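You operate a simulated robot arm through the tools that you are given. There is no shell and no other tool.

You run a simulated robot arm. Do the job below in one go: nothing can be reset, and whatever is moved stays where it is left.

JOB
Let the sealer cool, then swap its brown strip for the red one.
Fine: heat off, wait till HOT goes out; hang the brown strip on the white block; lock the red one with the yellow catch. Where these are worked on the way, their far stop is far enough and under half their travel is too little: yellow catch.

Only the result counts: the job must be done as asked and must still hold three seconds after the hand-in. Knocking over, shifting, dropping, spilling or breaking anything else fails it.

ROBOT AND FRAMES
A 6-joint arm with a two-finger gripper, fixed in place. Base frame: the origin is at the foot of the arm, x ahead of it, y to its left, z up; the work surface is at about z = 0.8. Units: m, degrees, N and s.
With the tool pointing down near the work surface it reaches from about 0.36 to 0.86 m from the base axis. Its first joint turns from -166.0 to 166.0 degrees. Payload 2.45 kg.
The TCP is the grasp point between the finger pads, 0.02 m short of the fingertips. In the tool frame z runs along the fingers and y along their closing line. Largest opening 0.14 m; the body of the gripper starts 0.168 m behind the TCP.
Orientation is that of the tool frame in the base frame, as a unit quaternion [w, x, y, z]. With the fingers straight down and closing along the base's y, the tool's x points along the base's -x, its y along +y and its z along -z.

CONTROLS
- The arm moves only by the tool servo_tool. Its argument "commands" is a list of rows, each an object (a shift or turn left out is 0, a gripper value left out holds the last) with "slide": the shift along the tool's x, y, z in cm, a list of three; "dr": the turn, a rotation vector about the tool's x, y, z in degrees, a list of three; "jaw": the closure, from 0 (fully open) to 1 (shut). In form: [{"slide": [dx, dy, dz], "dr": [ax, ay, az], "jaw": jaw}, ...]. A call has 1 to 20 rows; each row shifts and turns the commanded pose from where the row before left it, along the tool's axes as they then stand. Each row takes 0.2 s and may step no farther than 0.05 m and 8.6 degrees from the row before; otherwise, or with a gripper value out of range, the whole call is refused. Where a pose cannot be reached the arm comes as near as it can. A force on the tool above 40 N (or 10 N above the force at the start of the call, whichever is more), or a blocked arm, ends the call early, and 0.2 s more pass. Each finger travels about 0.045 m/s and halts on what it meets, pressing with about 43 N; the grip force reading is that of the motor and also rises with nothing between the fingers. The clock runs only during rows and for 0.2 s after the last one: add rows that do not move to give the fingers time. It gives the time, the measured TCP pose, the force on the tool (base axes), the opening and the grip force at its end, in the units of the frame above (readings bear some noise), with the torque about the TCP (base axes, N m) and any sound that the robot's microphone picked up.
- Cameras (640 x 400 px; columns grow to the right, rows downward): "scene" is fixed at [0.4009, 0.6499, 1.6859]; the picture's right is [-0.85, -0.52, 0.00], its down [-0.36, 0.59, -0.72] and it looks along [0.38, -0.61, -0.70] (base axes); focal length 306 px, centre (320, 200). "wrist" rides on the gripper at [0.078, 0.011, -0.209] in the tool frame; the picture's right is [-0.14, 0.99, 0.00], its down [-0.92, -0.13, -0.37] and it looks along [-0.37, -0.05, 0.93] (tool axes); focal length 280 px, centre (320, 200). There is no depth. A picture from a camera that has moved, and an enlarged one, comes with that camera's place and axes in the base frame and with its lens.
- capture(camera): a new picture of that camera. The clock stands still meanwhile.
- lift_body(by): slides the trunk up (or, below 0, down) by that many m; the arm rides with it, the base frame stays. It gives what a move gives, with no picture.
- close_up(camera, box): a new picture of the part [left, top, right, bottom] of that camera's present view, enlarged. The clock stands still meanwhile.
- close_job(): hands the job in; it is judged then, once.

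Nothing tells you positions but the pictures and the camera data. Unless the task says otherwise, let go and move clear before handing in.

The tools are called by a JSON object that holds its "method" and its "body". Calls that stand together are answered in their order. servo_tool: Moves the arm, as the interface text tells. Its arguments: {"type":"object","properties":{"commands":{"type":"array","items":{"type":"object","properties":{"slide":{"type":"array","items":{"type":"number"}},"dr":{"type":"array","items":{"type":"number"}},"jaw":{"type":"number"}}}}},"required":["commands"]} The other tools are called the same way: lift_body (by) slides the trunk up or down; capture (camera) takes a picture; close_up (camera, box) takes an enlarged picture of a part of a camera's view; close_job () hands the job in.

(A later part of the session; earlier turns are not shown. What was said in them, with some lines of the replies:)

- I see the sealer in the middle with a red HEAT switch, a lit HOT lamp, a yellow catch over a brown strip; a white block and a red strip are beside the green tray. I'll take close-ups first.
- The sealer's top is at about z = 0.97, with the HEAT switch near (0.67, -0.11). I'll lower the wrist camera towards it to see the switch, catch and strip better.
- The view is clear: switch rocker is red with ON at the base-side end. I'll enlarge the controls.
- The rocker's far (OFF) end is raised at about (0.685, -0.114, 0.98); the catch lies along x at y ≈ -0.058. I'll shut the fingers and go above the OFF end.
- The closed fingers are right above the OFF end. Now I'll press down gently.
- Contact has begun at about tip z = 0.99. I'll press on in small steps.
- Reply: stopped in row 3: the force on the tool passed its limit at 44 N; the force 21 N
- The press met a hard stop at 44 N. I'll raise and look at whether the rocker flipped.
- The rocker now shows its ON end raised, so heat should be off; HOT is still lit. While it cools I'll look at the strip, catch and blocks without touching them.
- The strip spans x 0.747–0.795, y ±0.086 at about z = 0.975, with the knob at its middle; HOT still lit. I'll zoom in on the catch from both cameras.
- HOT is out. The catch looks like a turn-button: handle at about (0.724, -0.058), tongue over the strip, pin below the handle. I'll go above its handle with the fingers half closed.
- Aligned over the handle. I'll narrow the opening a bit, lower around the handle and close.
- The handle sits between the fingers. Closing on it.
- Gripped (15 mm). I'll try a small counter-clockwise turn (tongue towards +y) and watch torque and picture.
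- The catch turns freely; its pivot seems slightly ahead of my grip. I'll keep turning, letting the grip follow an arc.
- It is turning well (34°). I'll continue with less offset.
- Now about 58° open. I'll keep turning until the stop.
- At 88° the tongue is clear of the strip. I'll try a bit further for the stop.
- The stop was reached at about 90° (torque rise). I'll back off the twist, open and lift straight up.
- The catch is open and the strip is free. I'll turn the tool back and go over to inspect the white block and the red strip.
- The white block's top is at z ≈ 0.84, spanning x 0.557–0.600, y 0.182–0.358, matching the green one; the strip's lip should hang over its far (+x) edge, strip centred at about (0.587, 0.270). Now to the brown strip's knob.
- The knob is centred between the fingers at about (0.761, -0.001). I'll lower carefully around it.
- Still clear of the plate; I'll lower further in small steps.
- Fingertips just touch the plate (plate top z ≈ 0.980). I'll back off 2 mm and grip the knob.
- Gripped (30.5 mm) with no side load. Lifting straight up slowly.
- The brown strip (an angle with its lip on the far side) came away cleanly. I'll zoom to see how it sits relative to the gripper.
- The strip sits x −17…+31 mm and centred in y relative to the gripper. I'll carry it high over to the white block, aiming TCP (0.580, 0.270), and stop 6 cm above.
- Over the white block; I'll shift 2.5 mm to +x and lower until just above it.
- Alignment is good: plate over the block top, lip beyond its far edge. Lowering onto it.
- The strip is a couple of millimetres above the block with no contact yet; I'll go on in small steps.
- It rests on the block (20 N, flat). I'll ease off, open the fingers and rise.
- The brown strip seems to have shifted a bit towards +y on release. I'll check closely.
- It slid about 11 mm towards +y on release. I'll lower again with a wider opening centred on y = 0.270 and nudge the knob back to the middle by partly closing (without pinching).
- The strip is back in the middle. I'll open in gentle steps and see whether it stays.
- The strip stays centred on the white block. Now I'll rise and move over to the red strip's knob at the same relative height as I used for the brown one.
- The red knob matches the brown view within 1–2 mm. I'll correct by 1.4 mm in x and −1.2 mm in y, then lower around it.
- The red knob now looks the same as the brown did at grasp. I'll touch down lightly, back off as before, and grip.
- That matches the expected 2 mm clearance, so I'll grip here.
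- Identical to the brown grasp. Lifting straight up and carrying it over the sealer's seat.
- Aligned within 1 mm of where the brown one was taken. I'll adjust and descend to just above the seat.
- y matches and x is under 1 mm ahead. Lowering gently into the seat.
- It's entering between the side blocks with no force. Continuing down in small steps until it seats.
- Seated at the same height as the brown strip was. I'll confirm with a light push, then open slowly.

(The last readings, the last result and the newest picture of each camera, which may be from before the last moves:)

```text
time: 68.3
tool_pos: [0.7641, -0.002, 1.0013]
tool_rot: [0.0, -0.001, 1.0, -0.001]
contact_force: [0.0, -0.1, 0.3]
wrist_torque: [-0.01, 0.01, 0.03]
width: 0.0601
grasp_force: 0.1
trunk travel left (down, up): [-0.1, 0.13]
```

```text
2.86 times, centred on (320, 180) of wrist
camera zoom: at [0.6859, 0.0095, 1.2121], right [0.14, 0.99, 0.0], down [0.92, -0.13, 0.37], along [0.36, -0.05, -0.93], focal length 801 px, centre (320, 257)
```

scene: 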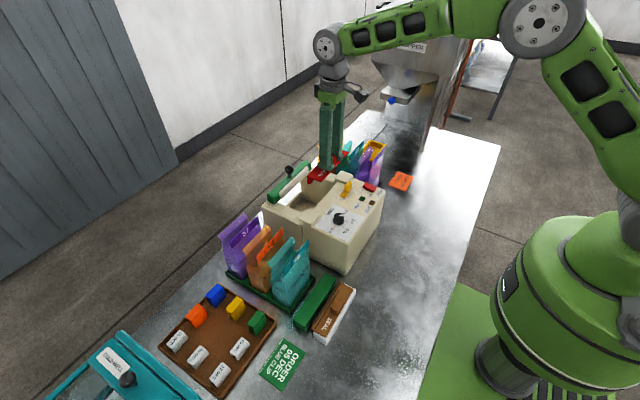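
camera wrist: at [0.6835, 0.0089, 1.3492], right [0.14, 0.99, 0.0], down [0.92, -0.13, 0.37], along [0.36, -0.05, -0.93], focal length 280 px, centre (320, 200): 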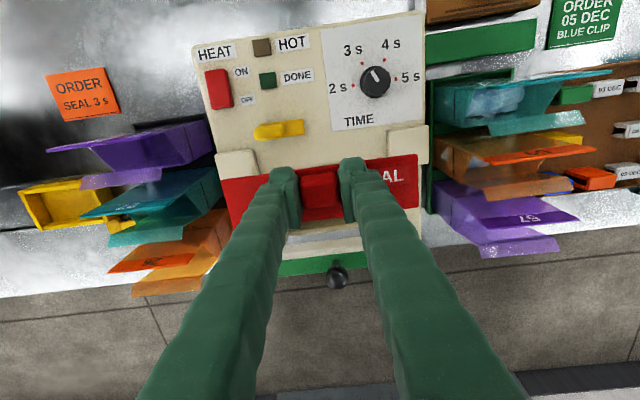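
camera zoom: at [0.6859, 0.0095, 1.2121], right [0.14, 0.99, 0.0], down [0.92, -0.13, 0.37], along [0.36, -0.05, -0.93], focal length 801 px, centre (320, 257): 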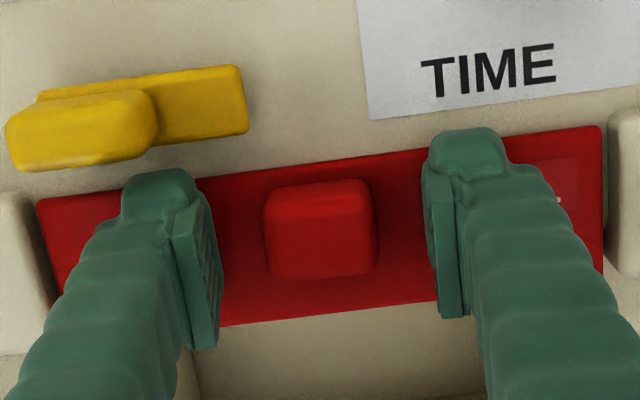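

The red strip sits in the seat. Rising, then going over the catch with the tool turned 90°.

{"method": "servo_tool", "body": {"commands": [{"slide": [0, 0, -2]}, {"slide": [0, 0, -3]}, {"slide": [0, 0, -3]}, {"slide": [2.05, -2.95, 0], "jaw": 0.66}, {"slide": [2.05, -2.95, 0]}, {"dr": [0, 0, -8.2]}, {"dr": [0, 0, -8.2]}, {"dr": [0, 0, -8.2]}, {"dr": [0, 0, -8.2]}, {"dr": [0, 0, -8.2]}, {"dr": [0, 0, -8.2]}, {"dr": [0, 0, -8.2]}, {"dr": [0, 0, -8.2]}, {"dr": [0, 0, -8.2]}, {"dr": [0, 0, -8.2]}, {"dr": [0, 0, -8]}, {}]}}

{"method": "capture", "body": {"camera": "wrist"}}

{"method": "close_up", "body": {"camera": "wrist", "box": [250, 140, 390, 240]}}

{"method": "close_up", "body": {"camera": "scene", "box": [290, 140, 400, 220]}}

```text
time: 71.9
tool_pos: [0.7231, -0.0595, 1.0818]
tool_rot: [0.001, 0.709, -0.706, 0.001]
contact_force: [1.3, 0.8, -0.2]
wrist_torque: [0.0, 0.01, -0.05]
width: 0.0476
grasp_force: 0.0
trunk travel left (down, up): [-0.1, 0.13]
```

```text
taken
camera wrist: at [0.7128, -0.1387, 1.2925], right [-0.99, 0.13, 0.0], down [0.13, 0.92, 0.37], along [0.05, 0.36, -0.93], focal length 280 px, centre (320, 200)
```

wrist: 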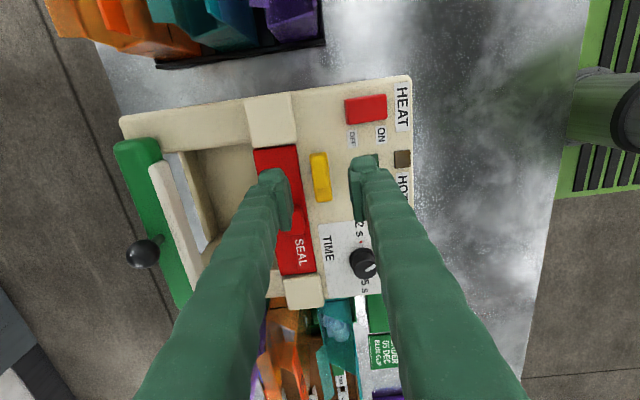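

```text
4.00 times, centred on (320, 190) of wrist
camera zoom: at [0.7128, -0.1387, 1.2925], right [-0.99, 0.13, 0.0], down [0.13, 0.92, 0.37], along [0.05, 0.36, -0.93], focal length 1122 px, centre (320, 240)
```

zoom: 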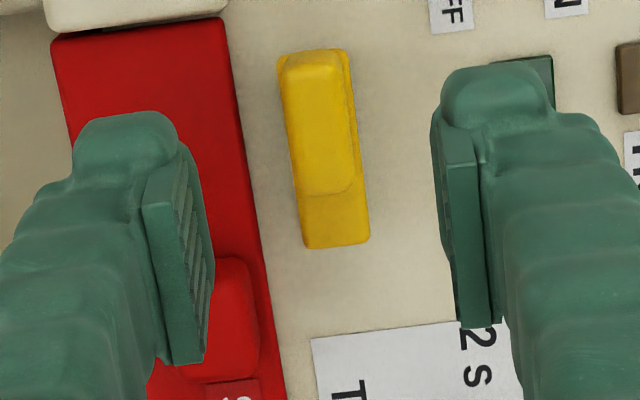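

```text
5.00 times, centred on (345, 180) of scene
camera zoom: at [0.4009, 0.6499, 1.6859], right [-0.85, -0.52, 0.0], down [-0.36, 0.59, -0.72], along [0.38, -0.61, -0.7], focal length 1529 px, centre (195, 300)
```

zoom: 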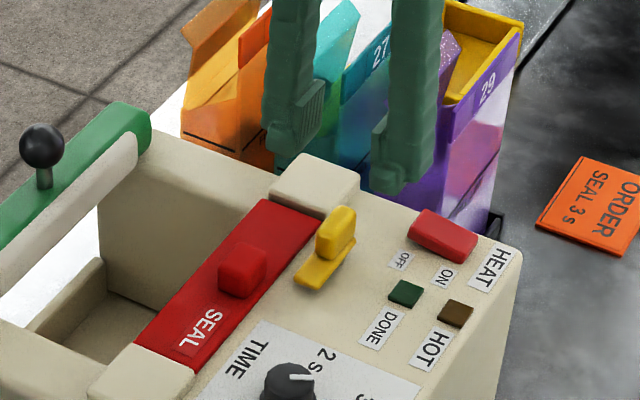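

The catch handle is centred under the open fingers. Descending and gripping it.

{"method": "servo_tool", "body": {"commands": [{"slide": [0, 0, 3]}, {"slide": [0, 0, 2]}, {"slide": [0, 0, 1.4]}, {"slide": [0, 0, 0.6]}, {}, {"jaw": 1}, {}, {}, {}]}}

{"method": "close_up", "body": {"camera": "scene", "box": [290, 140, 400, 220]}}

{"method": "close_up", "body": {"camera": "wrist", "box": [250, 140, 390, 240]}}

```text
time: 73.9
tool_pos: [0.7232, -0.06, 1.0125]
tool_rot: [0.0, 0.708, -0.706, 0.0]
contact_force: [9.5, -1.0, -1.2]
wrist_torque: [-0.02, -0.07, -0.03]
width: 0.0151
grasp_force: 41.1
trunk travel left (down, up): [-0.1, 0.13]
```

```text
5.00 times, centred on (345, 180) of scene
camera zoom: at [0.4009, 0.6499, 1.6859], right [-0.85, -0.52, 0.0], down [-0.36, 0.59, -0.72], along [0.38, -0.61, -0.7], focal length 1529 px, centre (195, 300)
```

zoom: 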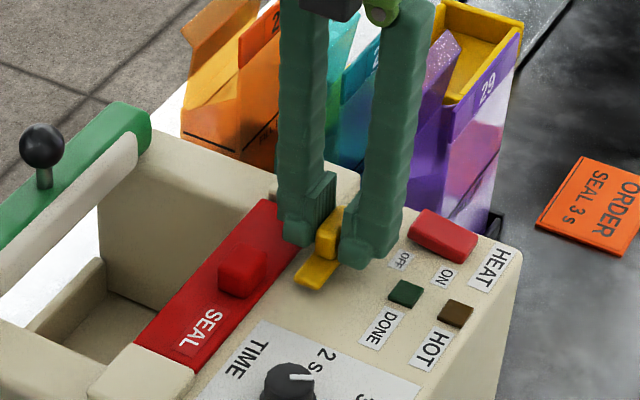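

```text
4.00 times, centred on (320, 190) of wrist
camera zoom: at [0.7129, -0.1388, 1.2222], right [-0.99, 0.14, 0.0], down [0.13, 0.92, 0.37], along [0.05, 0.36, -0.93], focal length 1122 px, centre (320, 240)
```

zoom: 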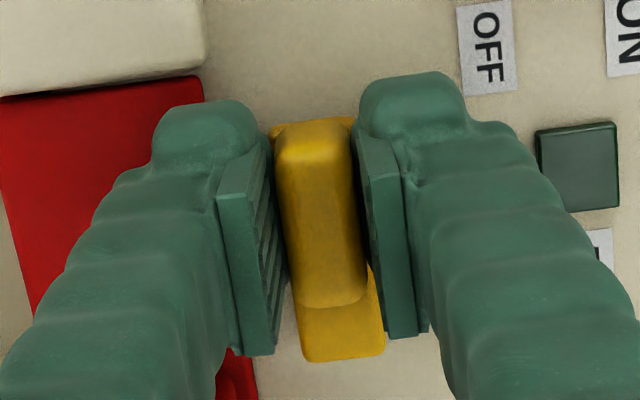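

Gripped. Turning the catch clockwise back over the strip, in stages.

{"method": "servo_tool", "body": {"commands": [{"slide": [0, -0.08, 0], "dr": [0, 0, 4]}, {"slide": [0, 0.04, 0], "dr": [0, 0, 8]}, {"slide": [0, 0.04, 0], "dr": [0, 0, 8]}, {"slide": [0, 0.04, 0], "dr": [0, 0, 8]}, {}]}}

{"method": "close_up", "body": {"camera": "scene", "box": [290, 140, 400, 220]}}

```text
time: 75.1
tool_pos: [0.7236, -0.0596, 1.0122]
tool_rot: [-0.001, -0.516, 0.857, 0.0]
contact_force: [6.7, -1.7, 4.3]
wrist_torque: [-0.09, -0.02, -0.02]
width: 0.0149
grasp_force: 41.5
trunk travel left (down, up): [-0.1, 0.13]
```

```text
5.00 times, centred on (345, 180) of scene
camera zoom: at [0.4009, 0.6499, 1.6859], right [-0.85, -0.52, 0.0], down [-0.36, 0.59, -0.72], along [0.38, -0.61, -0.7], focal length 1529 px, centre (195, 300)
```

zoom: 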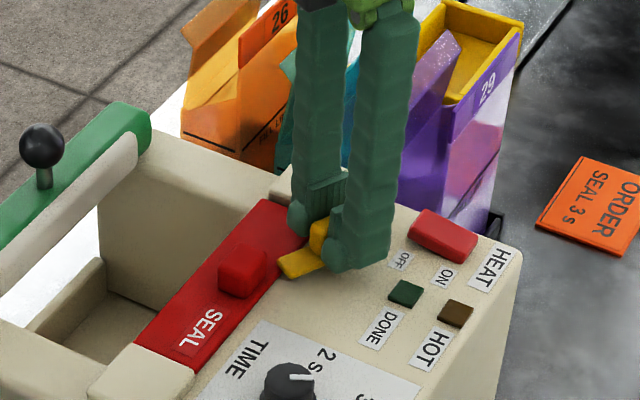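

Turning freely and the tongue is starting to pass over the strip. Continuing.

{"method": "servo_tool", "body": {"commands": [{"slide": [0, 0.02, 0], "dr": [0, 0, 8]}, {"slide": [0, 0.03, 0], "dr": [0, 0, 8]}, {"slide": [0, 0.03, 0], "dr": [0, 0, 8]}, {"slide": [0, 0.03, 0], "dr": [0, 0, 8]}, {}]}}

{"method": "close_up", "body": {"camera": "scene", "box": [290, 140, 400, 220]}}

```text
time: 76.3
tool_pos: [0.7226, -0.0582, 1.0116]
tool_rot: [-0.001, -0.258, 0.966, 0.0]
contact_force: [8.6, -2.9, 3.3]
wrist_torque: [-0.03, -0.12, -0.02]
width: 0.0152
grasp_force: 41.4
trunk travel left (down, up): [-0.1, 0.13]
```

```text
5.00 times, centred on (345, 180) of scene
camera zoom: at [0.4009, 0.6499, 1.6859], right [-0.85, -0.52, 0.0], down [-0.36, 0.59, -0.72], along [0.38, -0.61, -0.7], focal length 1529 px, centre (195, 300)
```

zoom: 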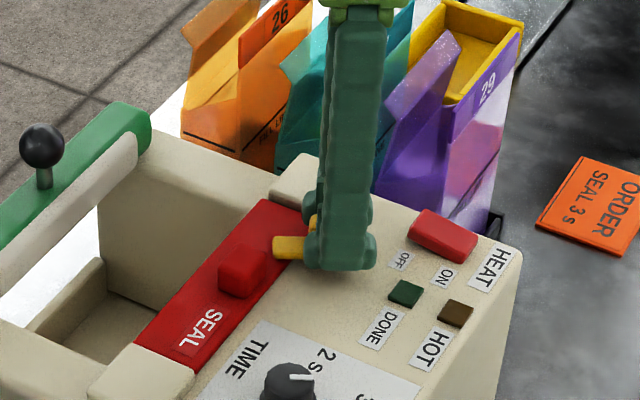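

About 30° left to the closed stop. Continuing until the torque rises.

{"method": "servo_tool", "body": {"commands": [{"slide": [0, 0.02, 0], "dr": [0, 0, 8]}, {"slide": [0, 0.02, 0], "dr": [0, 0, 8]}, {"slide": [0, 0.02, 0], "dr": [0, 0, 8]}, {"dr": [0, 0, 6]}, {}]}}

{"method": "servo_tool", "body": {"commands": [{"dr": [0, 0, 4]}, {"dr": [0, 0, 4]}, {}]}}

{"method": "close_up", "body": {"camera": "scene", "box": [290, 140, 400, 220]}}

{"method": "close_up", "body": {"camera": "wrist", "box": [240, 130, 400, 240]}}

```text
time: 77.5
tool_pos: [0.7217, -0.0583, 1.0109]
tool_rot: [-0.001, 0.0, 1.0, -0.001]
contact_force: [6.6, 3.3, 4.6]
wrist_torque: [-0.01, 0.01, 0.01]
width: 0.015
grasp_force: 40.6
trunk travel left (down, up): [-0.1, 0.13]
```

```text
time: 78.3
tool_pos: [0.7208, -0.0567, 1.0115]
tool_rot: [-0.001, 0.069, 0.998, -0.001]
contact_force: [0.7, 2.6, 2.5]
wrist_torque: [0.03, 0.22, 1.31]
width: 0.0172
grasp_force: 43.3
trunk travel left (down, up): [-0.1, 0.13]
```

```text
5.00 times, centred on (345, 180) of scene
camera zoom: at [0.4009, 0.6499, 1.6859], right [-0.85, -0.52, 0.0], down [-0.36, 0.59, -0.72], along [0.38, -0.61, -0.7], focal length 1529 px, centre (195, 300)
```

zoom: 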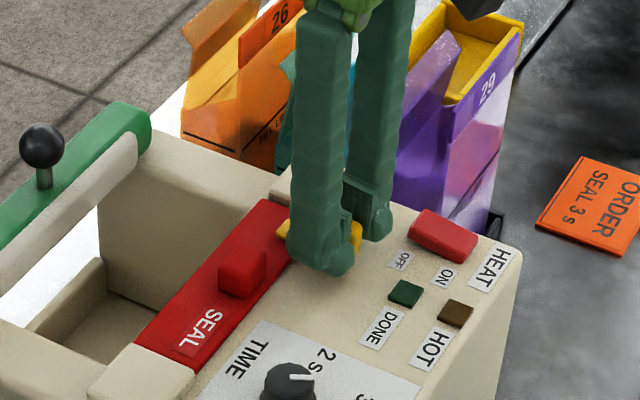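

```text
3.64 times, centred on (320, 185) of wrist
camera zoom: at [0.6455, -0.0371, 1.2223], right [0.27, 0.96, 0.0], down [0.9, -0.25, 0.37], along [0.35, -0.1, -0.93], focal length 1020 px, centre (320, 254)
```

zoom: 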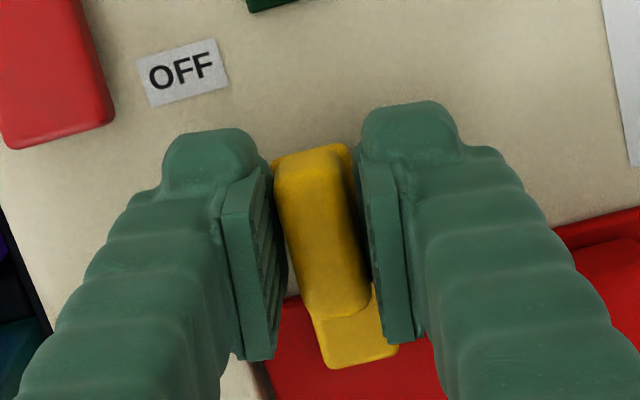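

The closed stop is reached (torque 1.3 N·m). I'll relax the twist, open just enough and lift off.

{"method": "servo_tool", "body": {"commands": [{"dr": [0, 0, -4]}, {"dr": [0, 0, -3]}, {"jaw": 0.86}, {"jaw": 0.82}, {"jaw": 0.78}, {"jaw": 0.74}, {}, {"slide": [0, 0, -1]}, {"slide": [0, 0, -2]}, {"slide": [0, 0, -4]}, {"slide": [0, 0, -4]}, {}]}}

{"method": "close_up", "body": {"camera": "scene", "box": [290, 140, 400, 220]}}

{"method": "close_up", "body": {"camera": "wrist", "box": [240, 100, 440, 240]}}

```text
time: 80.9
tool_pos: [0.7215, -0.0578, 1.1235]
tool_rot: [0.0, 0.008, 1.0, 0.0]
contact_force: [0.3, -0.8, 0.4]
wrist_torque: [-0.02, -0.01, 0.01]
width: 0.0363
grasp_force: 0.1
trunk travel left (down, up): [-0.1, 0.13]
```

```text
5.00 times, centred on (345, 180) of scene
camera zoom: at [0.4009, 0.6499, 1.6859], right [-0.85, -0.52, 0.0], down [-0.36, 0.59, -0.72], along [0.38, -0.61, -0.7], focal length 1529 px, centre (195, 300)
```

zoom: 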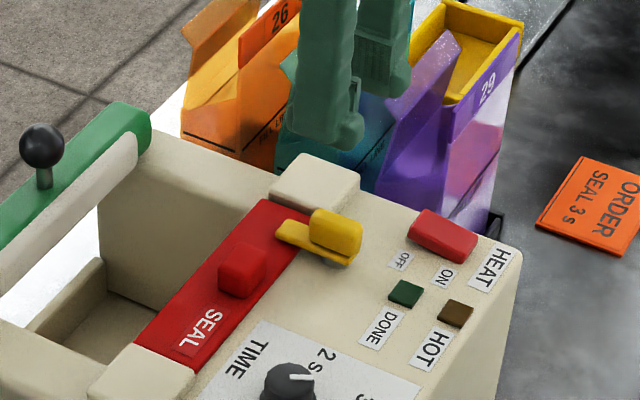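

```text
2.86 times, centred on (340, 170) of wrist
camera zoom: at [0.644, -0.0459, 1.3338], right [0.15, 0.99, 0.0], down [0.92, -0.14, 0.37], along [0.36, -0.06, -0.93], focal length 801 px, centre (263, 286)
```

zoom: 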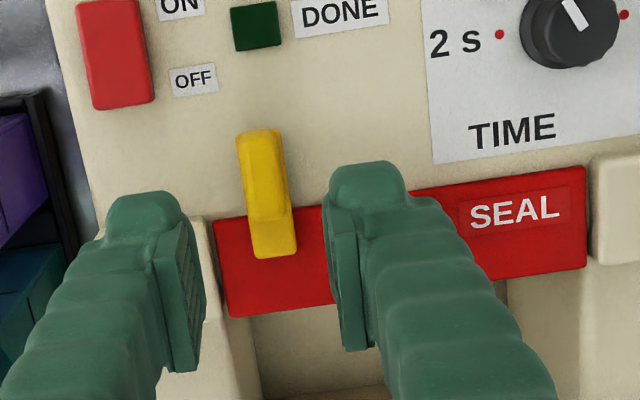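

The red strip is seated and locked exactly as the brown one was. I'll move clear upward and check the whole scene.

{"method": "servo_tool", "body": {"commands": [{"slide": [0, 0, -4]}, {"slide": [0, 0, -4]}, {"slide": [2, 0, -4]}, {"slide": [3, 0, -3]}, {}, {}]}}

{"method": "capture", "body": {"camera": "wrist"}}

{"method": "capture", "body": {"camera": "scene"}}

{"method": "close_up", "body": {"camera": "scene", "box": [280, 260, 370, 350]}}

{"method": "close_up", "body": {"camera": "scene", "box": [310, 150, 400, 220]}}

```text
time: 82.3
tool_pos: [0.6743, -0.0593, 1.2759]
tool_rot: [-0.001, 0.008, 1.0, -0.001]
contact_force: [-0.4, 1.0, -0.2]
wrist_torque: [0.01, 0.0, 0.01]
width: 0.0363
grasp_force: 0.0
trunk travel left (down, up): [-0.1, 0.13]
```

```text
taken
camera wrist: at [0.5966, -0.0471, 1.4865], right [0.15, 0.99, 0.0], down [0.92, -0.14, 0.37], along [0.36, -0.06, -0.93], focal length 280 px, centre (320, 200)
```

wrist: 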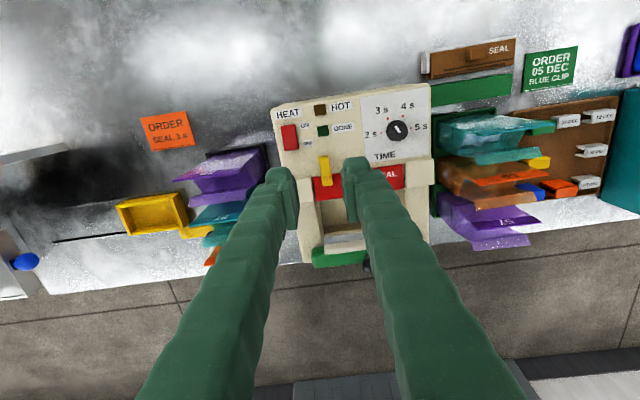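

```text
taken
```

scene: 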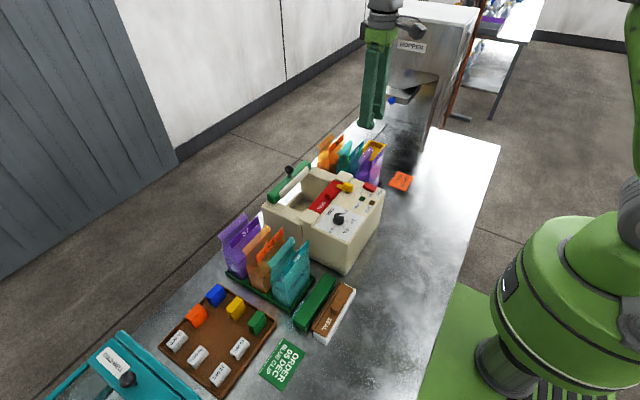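

```text
4.44 times, centred on (325, 305) of scene
camera zoom: at [0.4009, 0.6499, 1.6859], right [-0.85, -0.52, 0.0], down [-0.36, 0.59, -0.72], along [0.38, -0.61, -0.7], focal length 1360 px, centre (298, -267)
```

zoom: 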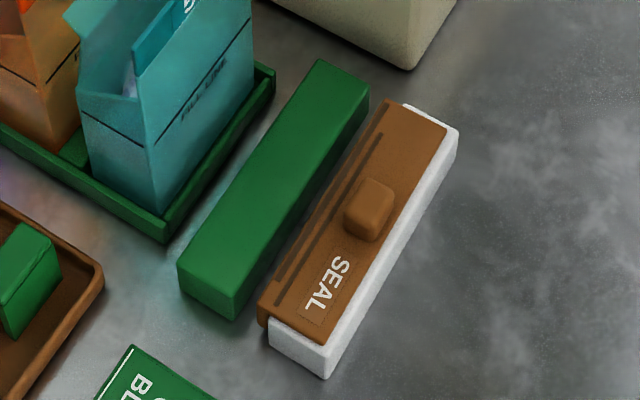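

```text
5.71 times, centred on (355, 185) of scene
camera zoom: at [0.4009, 0.6499, 1.6859], right [-0.85, -0.52, 0.0], down [-0.36, 0.59, -0.72], along [0.38, -0.61, -0.7], focal length 1748 px, centre (120, 286)
```

zoom: 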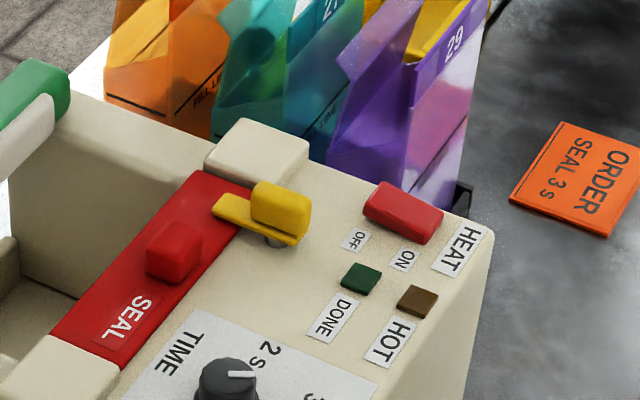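

Heat is off with HOT out. The brown strip hangs on the white block and the red strip is locked under the yellow catch. Nothing else has moved and the arm is clear, so I'm handing in.

{"method": "close_job", "body": {}}

```text
The job is handed in.
```

The strip swap is done and handed in; the pictures just before hand-in showed everything in place.

- **Heat:** I switched HEAT off and waited until the HOT lamp went out before touching the catch or either strip.
- **Brown strip:** It hangs on the white block with its lip over the far edge. It slid about 11 mm sideways when I first let go, so I nudged it back to the middle and it stayed there.
- **Red strip:** It sits in the sealer at the same height the brown one did. The yellow catch is turned fully over it to its closed stop.

I saw nothing else shifted, and the arm is open and clear above the sealer.
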